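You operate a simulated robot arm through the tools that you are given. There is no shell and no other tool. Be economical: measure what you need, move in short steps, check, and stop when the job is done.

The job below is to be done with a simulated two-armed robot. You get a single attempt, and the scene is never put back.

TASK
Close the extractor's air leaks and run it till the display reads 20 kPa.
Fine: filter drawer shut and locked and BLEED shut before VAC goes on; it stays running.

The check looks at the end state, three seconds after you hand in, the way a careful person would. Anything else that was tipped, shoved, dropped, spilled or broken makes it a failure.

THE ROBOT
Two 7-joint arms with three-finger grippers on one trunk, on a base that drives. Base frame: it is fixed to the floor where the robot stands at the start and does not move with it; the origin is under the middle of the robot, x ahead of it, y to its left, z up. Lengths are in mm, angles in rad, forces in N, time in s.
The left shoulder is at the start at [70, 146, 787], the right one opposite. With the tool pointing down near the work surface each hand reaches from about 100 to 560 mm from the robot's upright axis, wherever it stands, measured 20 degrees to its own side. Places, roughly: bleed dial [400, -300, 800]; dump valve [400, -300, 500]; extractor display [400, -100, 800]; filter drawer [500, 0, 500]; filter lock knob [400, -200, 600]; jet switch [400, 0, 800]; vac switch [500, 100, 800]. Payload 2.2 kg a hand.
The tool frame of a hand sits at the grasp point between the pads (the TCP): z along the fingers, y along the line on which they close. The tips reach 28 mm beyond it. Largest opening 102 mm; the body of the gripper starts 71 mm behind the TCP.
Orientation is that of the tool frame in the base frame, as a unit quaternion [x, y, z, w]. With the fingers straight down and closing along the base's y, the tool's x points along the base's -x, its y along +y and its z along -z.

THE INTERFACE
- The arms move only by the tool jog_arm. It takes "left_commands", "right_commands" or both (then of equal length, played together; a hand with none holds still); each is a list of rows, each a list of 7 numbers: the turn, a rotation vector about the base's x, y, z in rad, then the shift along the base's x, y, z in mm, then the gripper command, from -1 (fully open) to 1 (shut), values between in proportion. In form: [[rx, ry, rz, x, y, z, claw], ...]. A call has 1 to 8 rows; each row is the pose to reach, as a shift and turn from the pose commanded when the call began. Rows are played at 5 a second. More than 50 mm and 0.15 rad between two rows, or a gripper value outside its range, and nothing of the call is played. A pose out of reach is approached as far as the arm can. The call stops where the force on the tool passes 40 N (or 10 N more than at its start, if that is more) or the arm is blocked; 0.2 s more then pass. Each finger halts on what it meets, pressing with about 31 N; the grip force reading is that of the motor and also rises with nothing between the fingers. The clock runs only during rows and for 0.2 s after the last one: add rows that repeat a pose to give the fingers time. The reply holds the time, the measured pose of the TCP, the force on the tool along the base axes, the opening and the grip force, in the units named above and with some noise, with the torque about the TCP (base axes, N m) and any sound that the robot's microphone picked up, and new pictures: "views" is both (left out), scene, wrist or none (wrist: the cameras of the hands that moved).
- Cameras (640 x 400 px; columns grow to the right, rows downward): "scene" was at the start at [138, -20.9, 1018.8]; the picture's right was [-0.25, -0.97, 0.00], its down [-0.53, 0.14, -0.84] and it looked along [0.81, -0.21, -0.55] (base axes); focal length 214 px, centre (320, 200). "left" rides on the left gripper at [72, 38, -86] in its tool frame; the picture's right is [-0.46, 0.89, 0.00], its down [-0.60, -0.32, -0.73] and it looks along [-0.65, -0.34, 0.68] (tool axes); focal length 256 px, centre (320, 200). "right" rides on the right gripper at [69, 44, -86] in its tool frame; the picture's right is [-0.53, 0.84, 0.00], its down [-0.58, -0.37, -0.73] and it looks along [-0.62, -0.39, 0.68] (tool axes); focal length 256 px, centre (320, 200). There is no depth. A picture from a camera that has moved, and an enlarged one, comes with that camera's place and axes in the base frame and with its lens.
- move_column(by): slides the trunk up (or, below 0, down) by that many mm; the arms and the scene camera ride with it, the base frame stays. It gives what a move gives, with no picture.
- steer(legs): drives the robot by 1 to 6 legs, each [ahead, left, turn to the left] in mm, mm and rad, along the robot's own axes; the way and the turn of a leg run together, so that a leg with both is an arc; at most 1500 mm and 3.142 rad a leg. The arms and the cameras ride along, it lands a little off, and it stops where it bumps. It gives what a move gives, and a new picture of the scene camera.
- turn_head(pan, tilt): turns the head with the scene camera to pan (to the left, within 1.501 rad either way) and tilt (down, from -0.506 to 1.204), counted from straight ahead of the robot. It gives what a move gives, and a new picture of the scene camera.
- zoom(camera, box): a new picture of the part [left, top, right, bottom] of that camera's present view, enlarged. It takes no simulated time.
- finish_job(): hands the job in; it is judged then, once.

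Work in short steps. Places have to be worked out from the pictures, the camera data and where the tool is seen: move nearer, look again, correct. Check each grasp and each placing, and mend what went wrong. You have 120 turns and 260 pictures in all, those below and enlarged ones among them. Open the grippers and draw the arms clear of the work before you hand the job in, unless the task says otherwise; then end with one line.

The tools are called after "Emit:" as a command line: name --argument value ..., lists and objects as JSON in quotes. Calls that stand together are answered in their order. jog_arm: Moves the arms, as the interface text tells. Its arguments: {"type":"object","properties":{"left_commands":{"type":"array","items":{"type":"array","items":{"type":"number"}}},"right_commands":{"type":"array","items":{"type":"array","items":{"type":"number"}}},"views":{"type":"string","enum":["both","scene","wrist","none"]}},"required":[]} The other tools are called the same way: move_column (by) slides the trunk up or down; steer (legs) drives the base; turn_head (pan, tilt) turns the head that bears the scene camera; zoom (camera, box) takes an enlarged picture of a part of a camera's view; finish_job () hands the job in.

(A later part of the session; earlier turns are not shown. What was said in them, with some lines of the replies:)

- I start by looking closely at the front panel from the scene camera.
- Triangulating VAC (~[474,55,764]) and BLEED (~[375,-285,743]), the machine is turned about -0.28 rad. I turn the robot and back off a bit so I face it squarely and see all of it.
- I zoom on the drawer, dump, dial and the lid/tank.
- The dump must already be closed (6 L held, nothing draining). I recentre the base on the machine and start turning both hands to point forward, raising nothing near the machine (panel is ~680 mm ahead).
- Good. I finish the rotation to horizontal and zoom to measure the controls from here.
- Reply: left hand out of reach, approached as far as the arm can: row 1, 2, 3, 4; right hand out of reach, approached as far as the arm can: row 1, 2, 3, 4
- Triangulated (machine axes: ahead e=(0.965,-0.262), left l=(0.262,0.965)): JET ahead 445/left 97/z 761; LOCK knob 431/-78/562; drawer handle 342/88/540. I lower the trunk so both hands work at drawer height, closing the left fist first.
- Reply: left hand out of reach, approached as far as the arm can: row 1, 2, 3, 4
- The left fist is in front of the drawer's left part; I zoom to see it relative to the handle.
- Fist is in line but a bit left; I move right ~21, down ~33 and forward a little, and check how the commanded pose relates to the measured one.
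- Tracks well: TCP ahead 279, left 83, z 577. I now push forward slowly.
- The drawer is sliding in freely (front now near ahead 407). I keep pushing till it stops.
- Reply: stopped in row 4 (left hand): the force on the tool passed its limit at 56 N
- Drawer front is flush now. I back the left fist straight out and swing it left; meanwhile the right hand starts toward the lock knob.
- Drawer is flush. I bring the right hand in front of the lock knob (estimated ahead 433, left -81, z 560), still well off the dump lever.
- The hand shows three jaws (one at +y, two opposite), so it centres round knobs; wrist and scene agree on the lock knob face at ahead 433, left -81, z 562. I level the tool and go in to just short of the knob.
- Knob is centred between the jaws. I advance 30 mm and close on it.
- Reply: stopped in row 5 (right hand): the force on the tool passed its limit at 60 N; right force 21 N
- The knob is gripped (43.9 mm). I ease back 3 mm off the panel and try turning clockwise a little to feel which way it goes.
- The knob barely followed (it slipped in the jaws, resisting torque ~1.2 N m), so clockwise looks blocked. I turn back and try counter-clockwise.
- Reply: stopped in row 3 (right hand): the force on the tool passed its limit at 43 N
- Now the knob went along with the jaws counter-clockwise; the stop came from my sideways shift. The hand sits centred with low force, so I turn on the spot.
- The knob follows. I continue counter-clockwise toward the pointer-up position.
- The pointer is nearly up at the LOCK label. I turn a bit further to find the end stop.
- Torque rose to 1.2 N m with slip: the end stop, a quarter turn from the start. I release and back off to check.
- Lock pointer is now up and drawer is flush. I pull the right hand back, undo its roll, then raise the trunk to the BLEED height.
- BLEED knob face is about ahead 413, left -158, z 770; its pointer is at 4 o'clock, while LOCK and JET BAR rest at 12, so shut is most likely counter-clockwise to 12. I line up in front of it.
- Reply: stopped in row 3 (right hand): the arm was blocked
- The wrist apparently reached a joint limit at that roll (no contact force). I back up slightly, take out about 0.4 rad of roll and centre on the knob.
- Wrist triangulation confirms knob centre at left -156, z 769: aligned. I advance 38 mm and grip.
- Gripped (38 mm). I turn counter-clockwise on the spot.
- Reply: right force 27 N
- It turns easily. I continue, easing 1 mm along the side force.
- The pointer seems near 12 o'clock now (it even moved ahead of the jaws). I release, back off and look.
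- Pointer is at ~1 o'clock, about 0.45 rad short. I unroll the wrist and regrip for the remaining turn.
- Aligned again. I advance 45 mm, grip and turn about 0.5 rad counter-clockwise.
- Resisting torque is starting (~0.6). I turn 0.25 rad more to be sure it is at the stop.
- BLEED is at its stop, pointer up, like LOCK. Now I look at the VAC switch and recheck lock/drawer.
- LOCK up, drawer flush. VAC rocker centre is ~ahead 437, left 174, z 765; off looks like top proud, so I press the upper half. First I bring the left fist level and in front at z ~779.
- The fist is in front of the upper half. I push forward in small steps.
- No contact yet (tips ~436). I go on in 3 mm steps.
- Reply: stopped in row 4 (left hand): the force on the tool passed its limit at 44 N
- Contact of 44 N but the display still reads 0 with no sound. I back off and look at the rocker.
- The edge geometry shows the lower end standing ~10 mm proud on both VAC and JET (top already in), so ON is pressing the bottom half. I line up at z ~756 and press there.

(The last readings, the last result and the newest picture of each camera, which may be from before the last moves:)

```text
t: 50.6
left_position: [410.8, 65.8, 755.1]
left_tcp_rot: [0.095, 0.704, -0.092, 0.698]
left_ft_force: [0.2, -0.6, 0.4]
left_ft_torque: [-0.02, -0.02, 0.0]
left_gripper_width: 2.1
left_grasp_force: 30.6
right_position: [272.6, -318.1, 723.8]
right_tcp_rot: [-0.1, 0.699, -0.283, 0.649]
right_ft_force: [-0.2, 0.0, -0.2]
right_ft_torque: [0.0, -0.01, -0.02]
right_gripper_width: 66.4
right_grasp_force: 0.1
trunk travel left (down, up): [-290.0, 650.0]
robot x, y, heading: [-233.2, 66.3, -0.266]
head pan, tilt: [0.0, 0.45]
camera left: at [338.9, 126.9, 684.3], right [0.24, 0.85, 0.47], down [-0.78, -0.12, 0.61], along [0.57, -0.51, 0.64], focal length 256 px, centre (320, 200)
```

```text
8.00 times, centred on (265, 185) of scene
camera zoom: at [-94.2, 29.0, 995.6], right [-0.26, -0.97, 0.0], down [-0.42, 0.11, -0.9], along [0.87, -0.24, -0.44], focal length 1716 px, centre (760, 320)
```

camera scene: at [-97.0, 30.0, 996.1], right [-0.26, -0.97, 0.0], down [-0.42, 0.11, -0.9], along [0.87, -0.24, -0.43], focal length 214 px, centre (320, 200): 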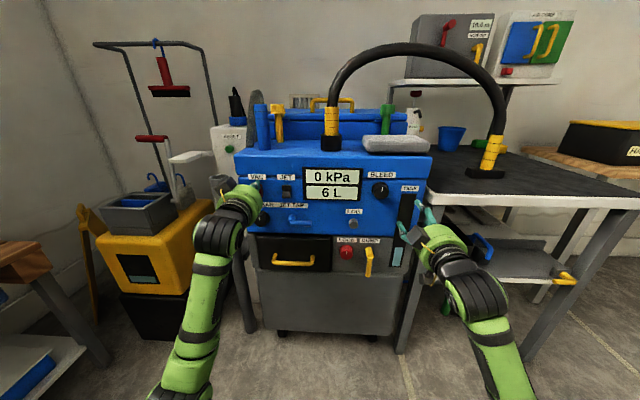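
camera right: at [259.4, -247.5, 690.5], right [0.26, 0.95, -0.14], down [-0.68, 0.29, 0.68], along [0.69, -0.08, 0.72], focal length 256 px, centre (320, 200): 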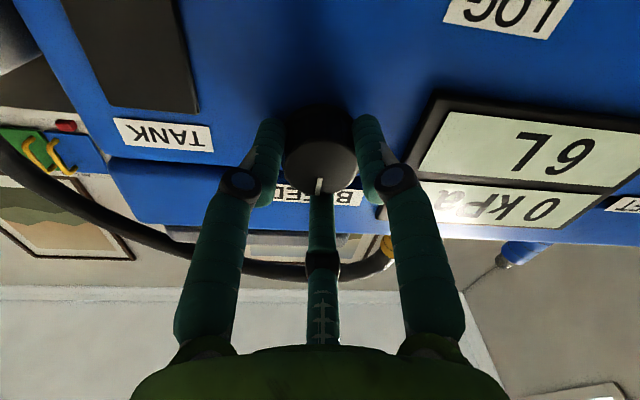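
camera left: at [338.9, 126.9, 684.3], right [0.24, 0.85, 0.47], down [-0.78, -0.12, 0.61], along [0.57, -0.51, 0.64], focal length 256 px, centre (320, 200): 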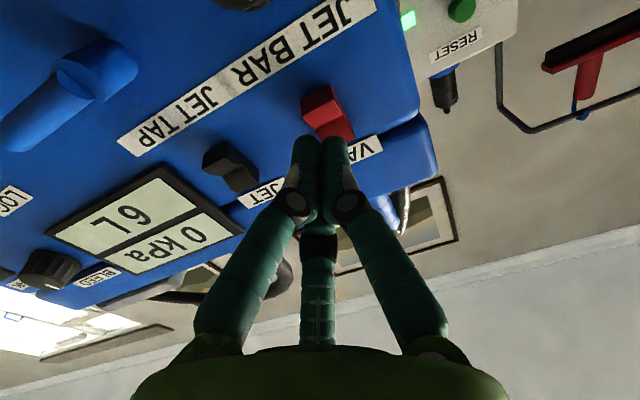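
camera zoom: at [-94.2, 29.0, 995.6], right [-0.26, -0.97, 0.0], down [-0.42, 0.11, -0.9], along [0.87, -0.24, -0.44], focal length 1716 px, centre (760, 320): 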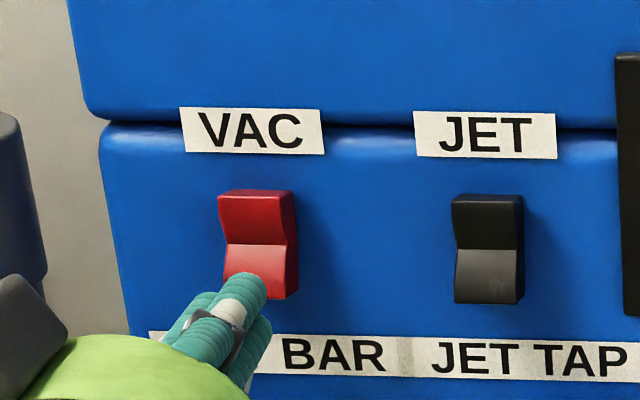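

Aligned with the lower half once it moves forward ~23 mm. Pressing.

Emit:
jog_arm --left_commands '[[0, 0, 0, 8, -2.2, 0, 1], [0, 0, 0, 15, -4, 0, 1], [0, 0, 0, 19, -5, 0, 1], [0, 0, 0, 23, -6.2, 0, 1], [0, 0, 0, 27, -7.3, 0, 1], [0, 0, 0, 31, -8.4, 0, 1]]' --views "scene"

Emit:
zoom --camera "scene" --box '[225, 150, 385, 250]'

```text
t: 52.0
left_position: [441.0, 58.5, 754.9]
left_tcp_rot: [0.095, 0.705, -0.091, 0.697]
left_ft_force: [-19.0, 4.4, -9.2]
left_ft_torque: [0.15, 0.19, -0.16]
left_gripper_width: 2.4
left_grasp_force: 31.3
right_position: [271.6, -316.6, 724.2]
right_tcp_rot: [-0.098, 0.698, -0.283, 0.65]
right_ft_force: [0.4, 0.0, -0.1]
right_ft_torque: [0.0, 0.0, 0.03]
right_gripper_width: 66.1
right_grasp_force: 0.1
trunk travel left (down, up): [-290.0, 650.0]
robot x, y, heading: [-230.7, 66.9, -0.263]
head pan, tilt: [0.0, 0.45]
camera scene: at [-95.8, 29.8, 995.7], right [-0.26, -0.97, 0.0], down [-0.42, 0.11, -0.9], along [0.87, -0.24, -0.43], focal length 214 px, centre (320, 200)
```

scene: 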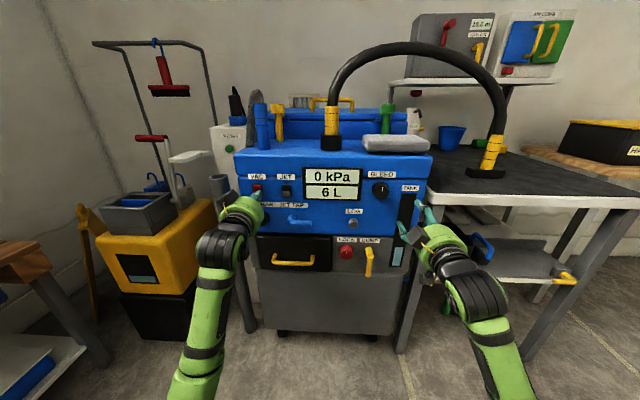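

```text
4.00 times, centred on (305, 200) of scene
camera zoom: at [-95.8, 29.8, 995.7], right [-0.26, -0.97, 0.0], down [-0.42, 0.11, -0.9], along [0.87, -0.24, -0.43], focal length 858 px, centre (380, 200)
```

zoom: 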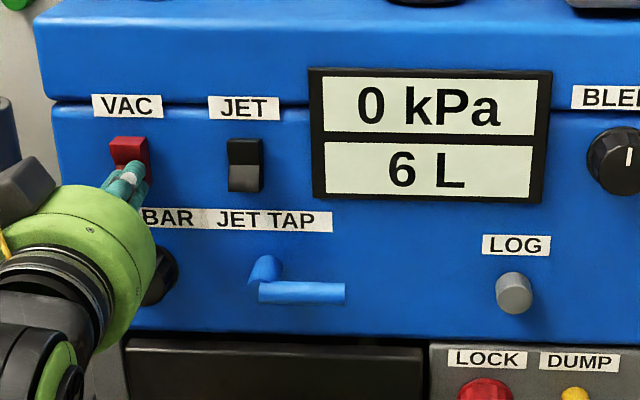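

20 N and pressed ~8 mm in; I press a bit more, then back off and look.

Emit:
jog_arm --left_commands '[[0, 0, 0, 3, -0.8, 0, 1], [0, 0, 0, 6, -1.6, 0, 1], [0, 0, 0, 9, -2.4, 0, 1], [0, 0, 0, 12, -3.2, 0, 1]]' --views "none"

Emit:
zoom --camera "scene" --box '[225, 150, 385, 250]'

Emit:
jog_arm --left_commands '[[0, 0, 0, -20, 5, 0, 1], [0, 0, 0, -50, 13, 0, 1], [0, 0, 0, -60, 55, 20, 1], [0, 0, 0, -60, 55, 20, 1]]' --views "none"

Emit:
zoom --camera "scene" --box '[225, 150, 385, 250]'

```text
t: 52.4
left_position: [441.5, 59.2, 753.6]
left_tcp_rot: [0.095, 0.706, -0.09, 0.696]
left_ft_force: [-14.9, 5.0, -1.6]
left_ft_torque: [-0.09, 0.0, -0.09]
left_gripper_width: 2.0
left_grasp_force: 31.0
right_position: [270.2, -316.0, 724.9]
right_tcp_rot: [-0.099, 0.698, -0.283, 0.65]
right_ft_force: [-0.3, -0.4, 0.0]
right_ft_torque: [0.02, 0.05, 0.01]
right_gripper_width: 66.3
right_grasp_force: 0.0
trunk travel left (down, up): [-290.0, 650.0]
robot x, y, heading: [-233.0, 65.2, -0.263]
head pan, tilt: [0.0, 0.45]
stopped in row 1 (left hand): the force on the tool passed its limit at 46 N (the readings are from after the stop); the commanded pose is now the measured one
```

```text
4.00 times, centred on (305, 200) of scene
camera zoom: at [-96.9, 30.1, 996.1], right [-0.26, -0.97, 0.0], down [-0.42, 0.11, -0.9], along [0.87, -0.23, -0.43], focal length 858 px, centre (380, 200)
```

zoom: 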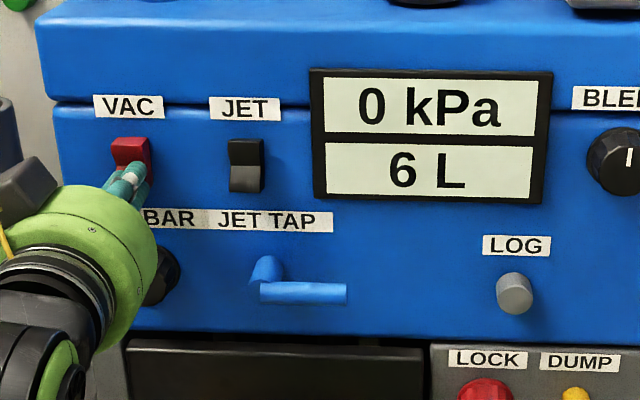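

```text
t: 53.4
left_position: [382.0, 112.1, 772.0]
left_tcp_rot: [0.097, 0.707, -0.092, 0.694]
left_ft_force: [-0.2, 0.3, -0.2]
left_ft_torque: [-0.01, 0.02, -0.02]
left_gripper_width: 2.1
left_grasp_force: 30.8
right_position: [272.0, -316.9, 723.6]
right_tcp_rot: [-0.1, 0.699, -0.283, 0.649]
right_ft_force: [1.2, 0.6, 0.1]
right_ft_torque: [0.01, 0.0, -0.02]
right_gripper_width: 66.0
right_grasp_force: 0.1
trunk travel left (down, up): [-290.0, 650.0]
robot x, y, heading: [-231.4, 68.0, -0.267]
head pan, tilt: [0.0, 0.45]
```

```text
4.00 times, centred on (305, 200) of scene
camera zoom: at [-94.8, 29.2, 995.6], right [-0.26, -0.97, 0.0], down [-0.42, 0.11, -0.9], along [0.87, -0.24, -0.44], focal length 858 px, centre (380, 200)
```

zoom: 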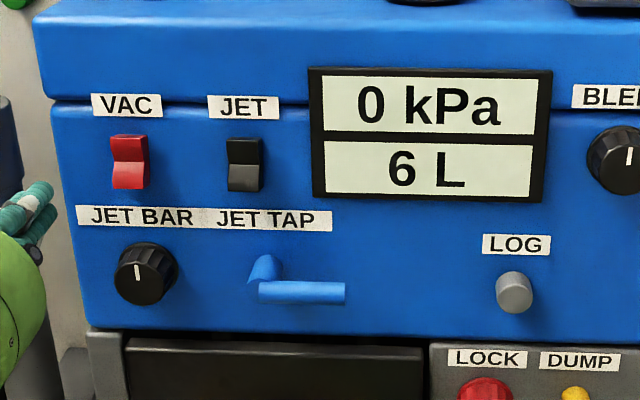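

No change in the display. I zoom on the rocker closely.

Emit:
zoom --camera "scene" --box '[240, 170, 304, 210]'

Emit:
zoom --camera "left" --box '[100, 0, 420, 200]'

Emit:
zoom --camera "scene" --box '[180, 70, 300, 145]'

```text
10.00 times, centred on (272, 190) of scene
camera zoom: at [-94.8, 29.2, 995.6], right [-0.26, -0.97, 0.0], down [-0.42, 0.11, -0.9], along [0.87, -0.24, -0.44], focal length 2145 px, centre (800, 300)
```

zoom: 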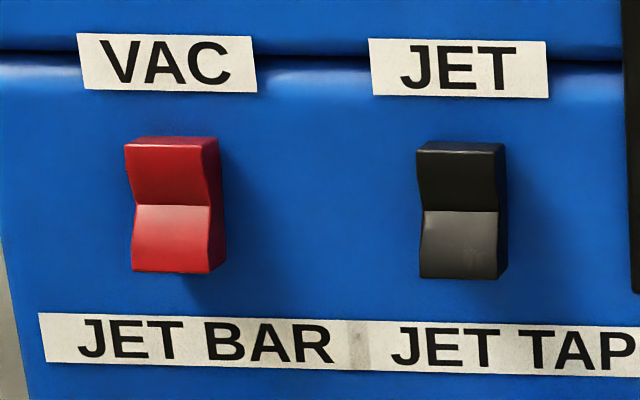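

```text
2.00 times, centred on (260, 100) of left
camera zoom: at [309.2, 172.5, 700.0], right [0.24, 0.85, 0.47], down [-0.78, -0.12, 0.62], along [0.58, -0.51, 0.63], focal length 512 px, centre (440, 400)
```

zoom: 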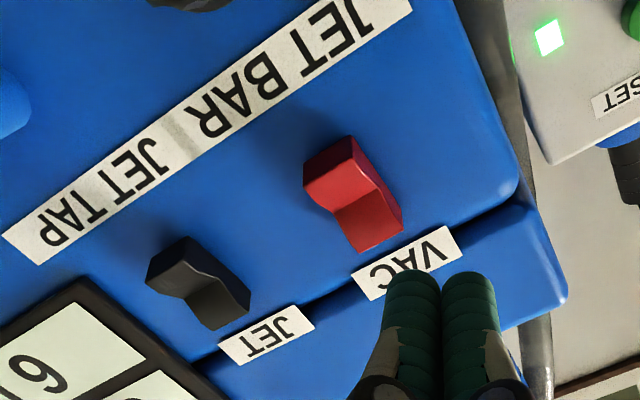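

```text
5.33 times, centred on (240, 108) of scene
camera zoom: at [-94.8, 29.2, 995.6], right [-0.26, -0.97, 0.0], down [-0.42, 0.11, -0.9], along [0.87, -0.24, -0.44], focal length 1144 px, centre (747, 693)
```

zoom: 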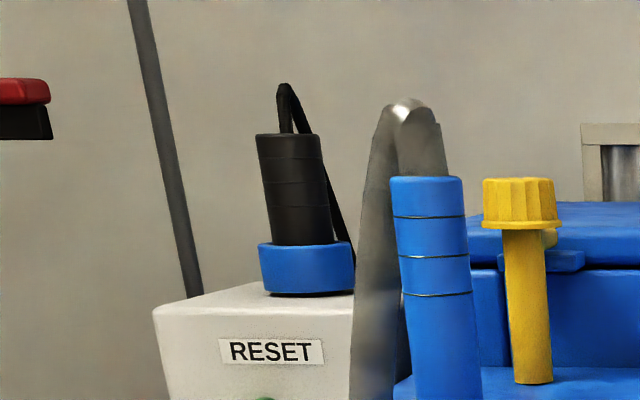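

The rocker's lower end still stands out: I pressed too near the pivot (z 755 vs centre 765). I press again lower, at z ~748.

Emit:
jog_arm --left_commands '[[0, 0, 0, 0, -20, -12, 1], [0, 0, 0, 5, -40, -24, 1], [0, 0, 0, 30, -46, -24, 1], [0, 0, 0, 40, -48.5, -24, 1], [0, 0, 0, 46, -50, -24, 1]]' --views "wrist"

Emit:
zoom --camera "scene" --box '[240, 170, 304, 210]'

```text
t: 54.6
left_position: [429.4, 61.2, 747.8]
left_tcp_rot: [0.096, 0.707, -0.091, 0.695]
left_ft_force: [0.1, -0.5, 1.1]
left_ft_torque: [0.0, 0.02, -0.01]
left_gripper_width: 1.9
left_grasp_force: 31.1
right_position: [272.2, -316.1, 723.9]
right_tcp_rot: [-0.098, 0.699, -0.284, 0.649]
right_ft_force: [0.3, 0.0, 0.2]
right_ft_torque: [0.04, 0.05, 0.01]
right_gripper_width: 66.3
right_grasp_force: 0.0
trunk travel left (down, up): [-290.0, 650.0]
robot x, y, heading: [-237.7, 65.8, -0.26]
head pan, tilt: [0.0, 0.45]
camera left: at [356.5, 121.9, 677.1], right [0.24, 0.85, 0.47], down [-0.78, -0.12, 0.61], along [0.58, -0.51, 0.63], focal length 256 px, centre (320, 200)
```

left: 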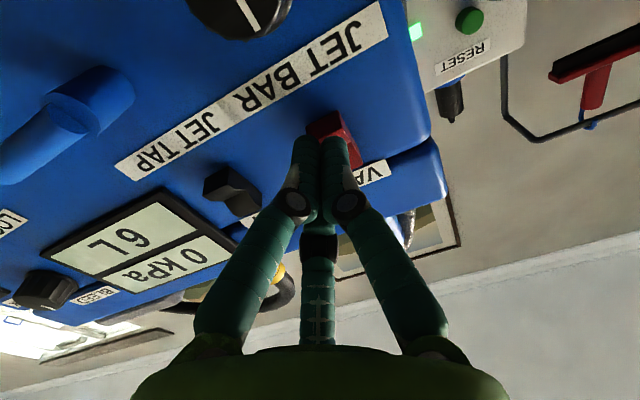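

```text
10.00 times, centred on (272, 190) of scene
camera zoom: at [-94.8, 29.2, 995.6], right [-0.26, -0.97, 0.0], down [-0.42, 0.11, -0.9], along [0.87, -0.23, -0.44], focal length 2145 px, centre (800, 300)
```

zoom: 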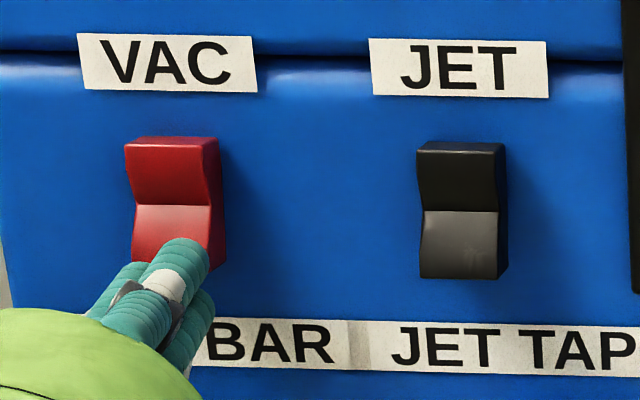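

Now pressing on the lower edge.

Emit:
jog_arm --left_commands '[[0, 0, 0, 4, -1.1, 0, 1], [0, 0, 0, 8, -2.2, 0, 1], [0, 0, 0, 12, -3.3, 0, 1], [0, 0, 0, 16, -4.4, 0, 1], [0, 0, 0, 20, -5.5, 0, 1], [0, 0, 0, 24, -6.6, 0, 1]]' --views "wrist"

Emit:
zoom --camera "scene" --box '[240, 150, 368, 230]'

```text
t: 55.6
left_position: [442.6, 59.9, 744.4]
left_tcp_rot: [0.097, 0.71, -0.091, 0.692]
left_ft_force: [-13.9, 4.5, -5.0]
left_ft_torque: [-0.03, -0.03, -0.11]
left_gripper_width: 1.9
left_grasp_force: 31.0
right_position: [271.1, -316.8, 725.1]
right_tcp_rot: [-0.099, 0.699, -0.283, 0.65]
right_ft_force: [0.4, -0.4, -0.1]
right_ft_torque: [-0.02, 0.01, 0.01]
right_gripper_width: 66.3
right_grasp_force: 0.0
trunk travel left (down, up): [-290.0, 650.0]
robot x, y, heading: [-235.5, 65.7, -0.262]
head pan, tilt: [0.0, 0.45]
stopped in row 5 (left hand): the force on the tool passed its limit at 47 N (the readings are from after the stop); the commanded pose is now the measured one
camera left: at [368.9, 120.1, 674.7], right [0.25, 0.85, 0.47], down [-0.77, -0.12, 0.62], along [0.58, -0.52, 0.63], focal length 256 px, centre (320, 200)
```

left: 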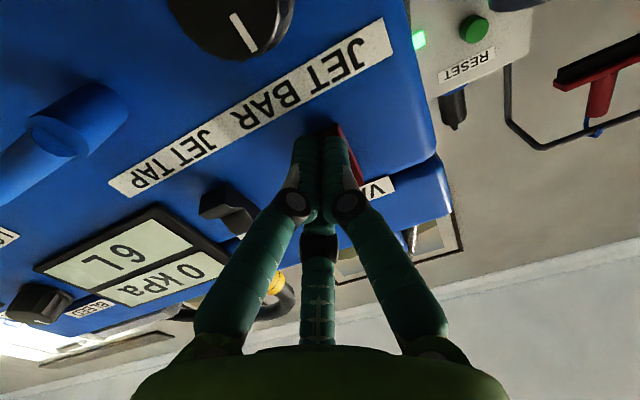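

```text
5.00 times, centred on (304, 190) of scene
camera zoom: at [-96.5, 30.0, 995.8], right [-0.26, -0.97, 0.0], down [-0.42, 0.11, -0.9], along [0.87, -0.23, -0.43], focal length 1072 px, centre (400, 250)
```

zoom: 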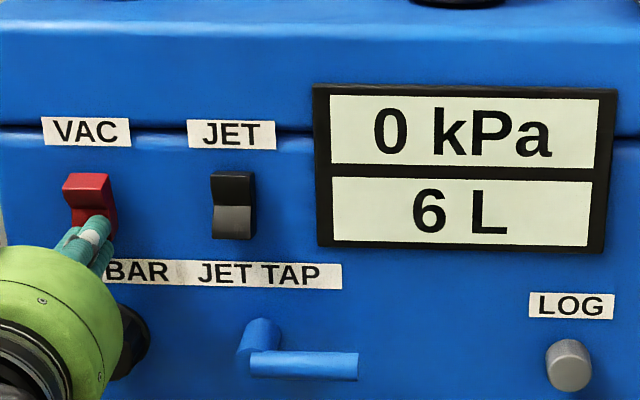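

The VAC top end now stands out more than JET's, so it seems to have flipped. I back off and wait a moment.

Emit:
jog_arm --left_commands '[[0, 0, 0, -20, 5, 0, 1], [0, 0, 0, -50, 13, 0, 1], [0, 0, 0, -60, 55, 20, 1], [0, 0, 0, -60, 55, 20, 1], [0, 0, 0, -60, 55, 20, 1], [0, 0, 0, -60, 55, 20, 1]]' --views "none"

Emit:
zoom --camera "scene" --box '[240, 150, 368, 230]'

Emit:
zoom --camera "left" --box '[100, 0, 420, 200]'

```text
t: 57.0
left_position: [385.5, 112.9, 764.3]
left_tcp_rot: [0.097, 0.709, -0.091, 0.692]
left_ft_force: [-0.7, -0.1, 0.2]
left_ft_torque: [0.02, 0.01, -0.04]
left_gripper_width: 2.1
left_grasp_force: 31.0
right_position: [272.4, -315.6, 722.8]
right_tcp_rot: [-0.1, 0.699, -0.283, 0.649]
right_ft_force: [1.3, -0.8, 0.2]
right_ft_torque: [0.01, -0.03, 0.01]
right_gripper_width: 66.4
right_grasp_force: 0.2
trunk travel left (down, up): [-290.0, 650.0]
robot x, y, heading: [-232.3, 66.0, -0.26]
head pan, tilt: [0.0, 0.45]
```

```text
5.00 times, centred on (304, 190) of scene
camera zoom: at [-95.3, 29.5, 995.6], right [-0.26, -0.97, 0.0], down [-0.42, 0.11, -0.9], along [0.87, -0.23, -0.44], focal length 1072 px, centre (400, 250)
```

zoom: 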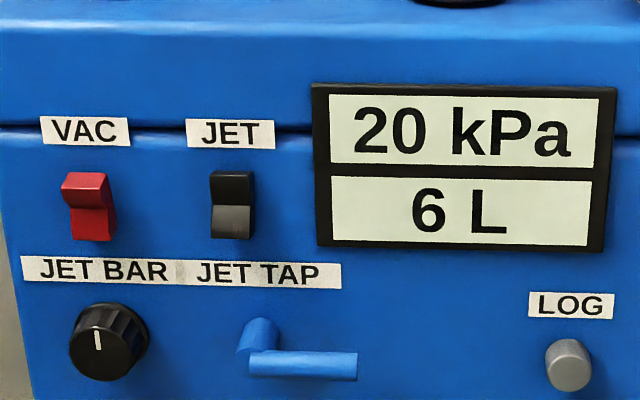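

```text
2.00 times, centred on (260, 100) of left
camera zoom: at [311.3, 173.8, 693.2], right [0.24, 0.85, 0.47], down [-0.78, -0.12, 0.62], along [0.58, -0.52, 0.63], focal length 512 px, centre (440, 400)
```

zoom: 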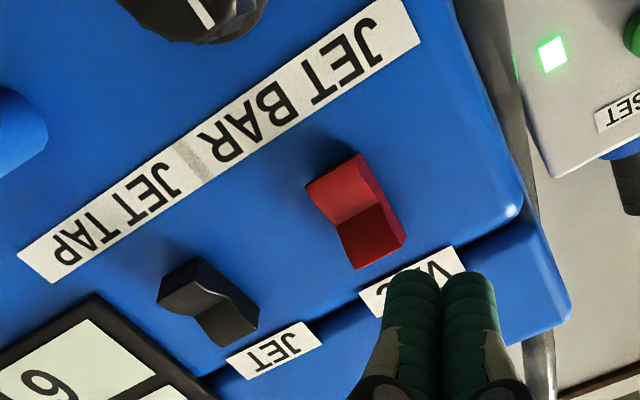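

The display reads 20 kPa with VAC on. I draw both arms back with open grippers and check that it holds.

Emit:
jog_arm --left_commands '[[0, 0, 0, -20, 10, 5, 1], [0, 0, 0, -50, 20, 10, 0], [0, 0, 0, -70, 25, 15, -1], [0, 0, 0, -70, 25, 15, -1]]' --right_commands '[[0, 0, 0, -20, 0, 0, -0.3], [0, 0, 0, -40, 0, 0, -0.3], [0, 0, 0, -55, 0, 0, -1], [0, 0, 0, -55, 0, 0, -1]]' --views "scene"

Emit:
zoom --camera "scene" --box '[230, 120, 440, 251]'

Emit:
zoom --camera "scene" --box '[240, 200, 400, 300]'

```text
t: 58.0
left_position: [320.2, 136.4, 780.2]
left_tcp_rot: [0.098, 0.71, -0.092, 0.692]
left_ft_force: [-0.3, 0.2, -1.0]
left_ft_torque: [0.01, 0.01, 0.0]
left_gripper_width: 102.1
left_grasp_force: 0.1
left hand out of reach, approached as far as the arm can: row 3, 4
right_position: [215.6, -315.7, 723.6]
right_tcp_rot: [-0.099, 0.699, -0.283, 0.65]
right_ft_force: [0.2, 0.0, 0.1]
right_ft_torque: [0.03, -0.01, 0.0]
right_gripper_width: 102.1
right_grasp_force: 0.1
trunk travel left (down, up): [-290.0, 650.0]
robot x, y, heading: [-233.8, 66.2, -0.266]
head pan, tilt: [0.0, 0.45]
camera scene: at [-95.3, 29.5, 995.6], right [-0.26, -0.97, 0.0], down [-0.42, 0.11, -0.9], along [0.87, -0.23, -0.44], focal length 214 px, centre (320, 200)
```

scene: 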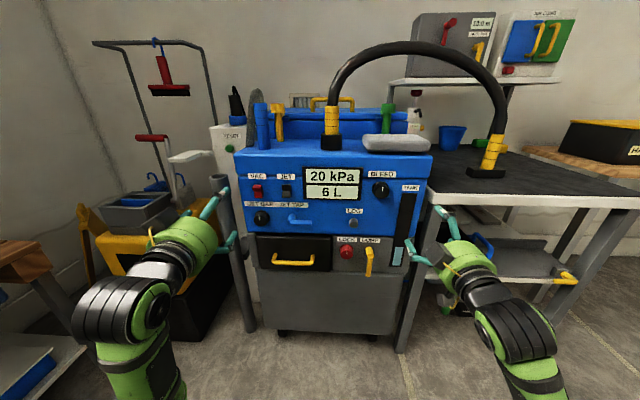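

```text
3.05 times, centred on (335, 186) of scene
camera zoom: at [-95.3, 29.5, 995.6], right [-0.26, -0.97, 0.0], down [-0.42, 0.11, -0.9], along [0.87, -0.23, -0.44], focal length 654 px, centre (274, 244)
```

zoom: 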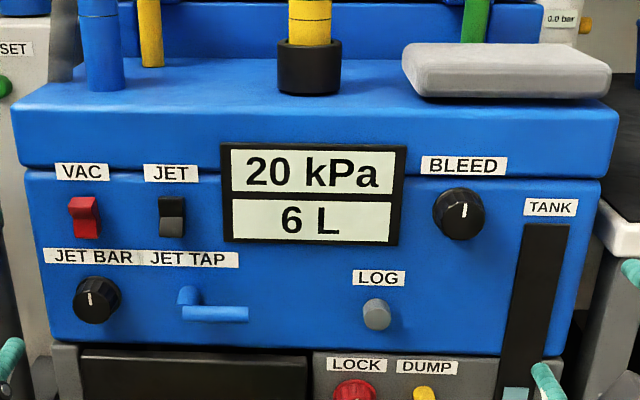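

```text
4.00 times, centred on (320, 250) of scene
camera zoom: at [-95.3, 29.5, 995.6], right [-0.26, -0.97, 0.0], down [-0.42, 0.11, -0.9], along [0.87, -0.23, -0.44], focal length 858 px, centre (320, 0)
```

zoom: 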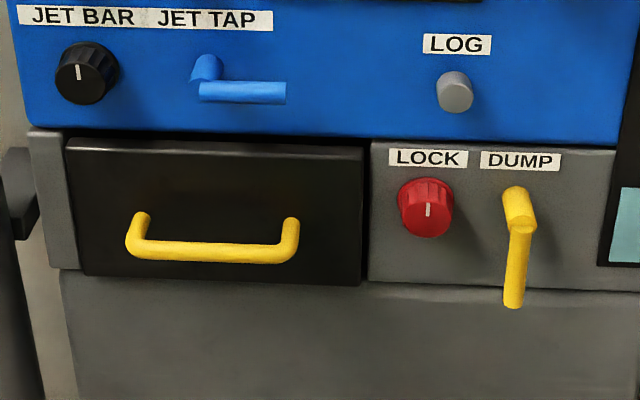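

The display holds at 20 kPa, everything is shut, and the grippers are open and clear with no contact forces. I hand in.

Emit:
finish_job

```text
The job is handed in.
```

The filter drawer is shut and locked, BLEED is shut, and VAC is on and left running; the display read 20 kPa when I handed in.
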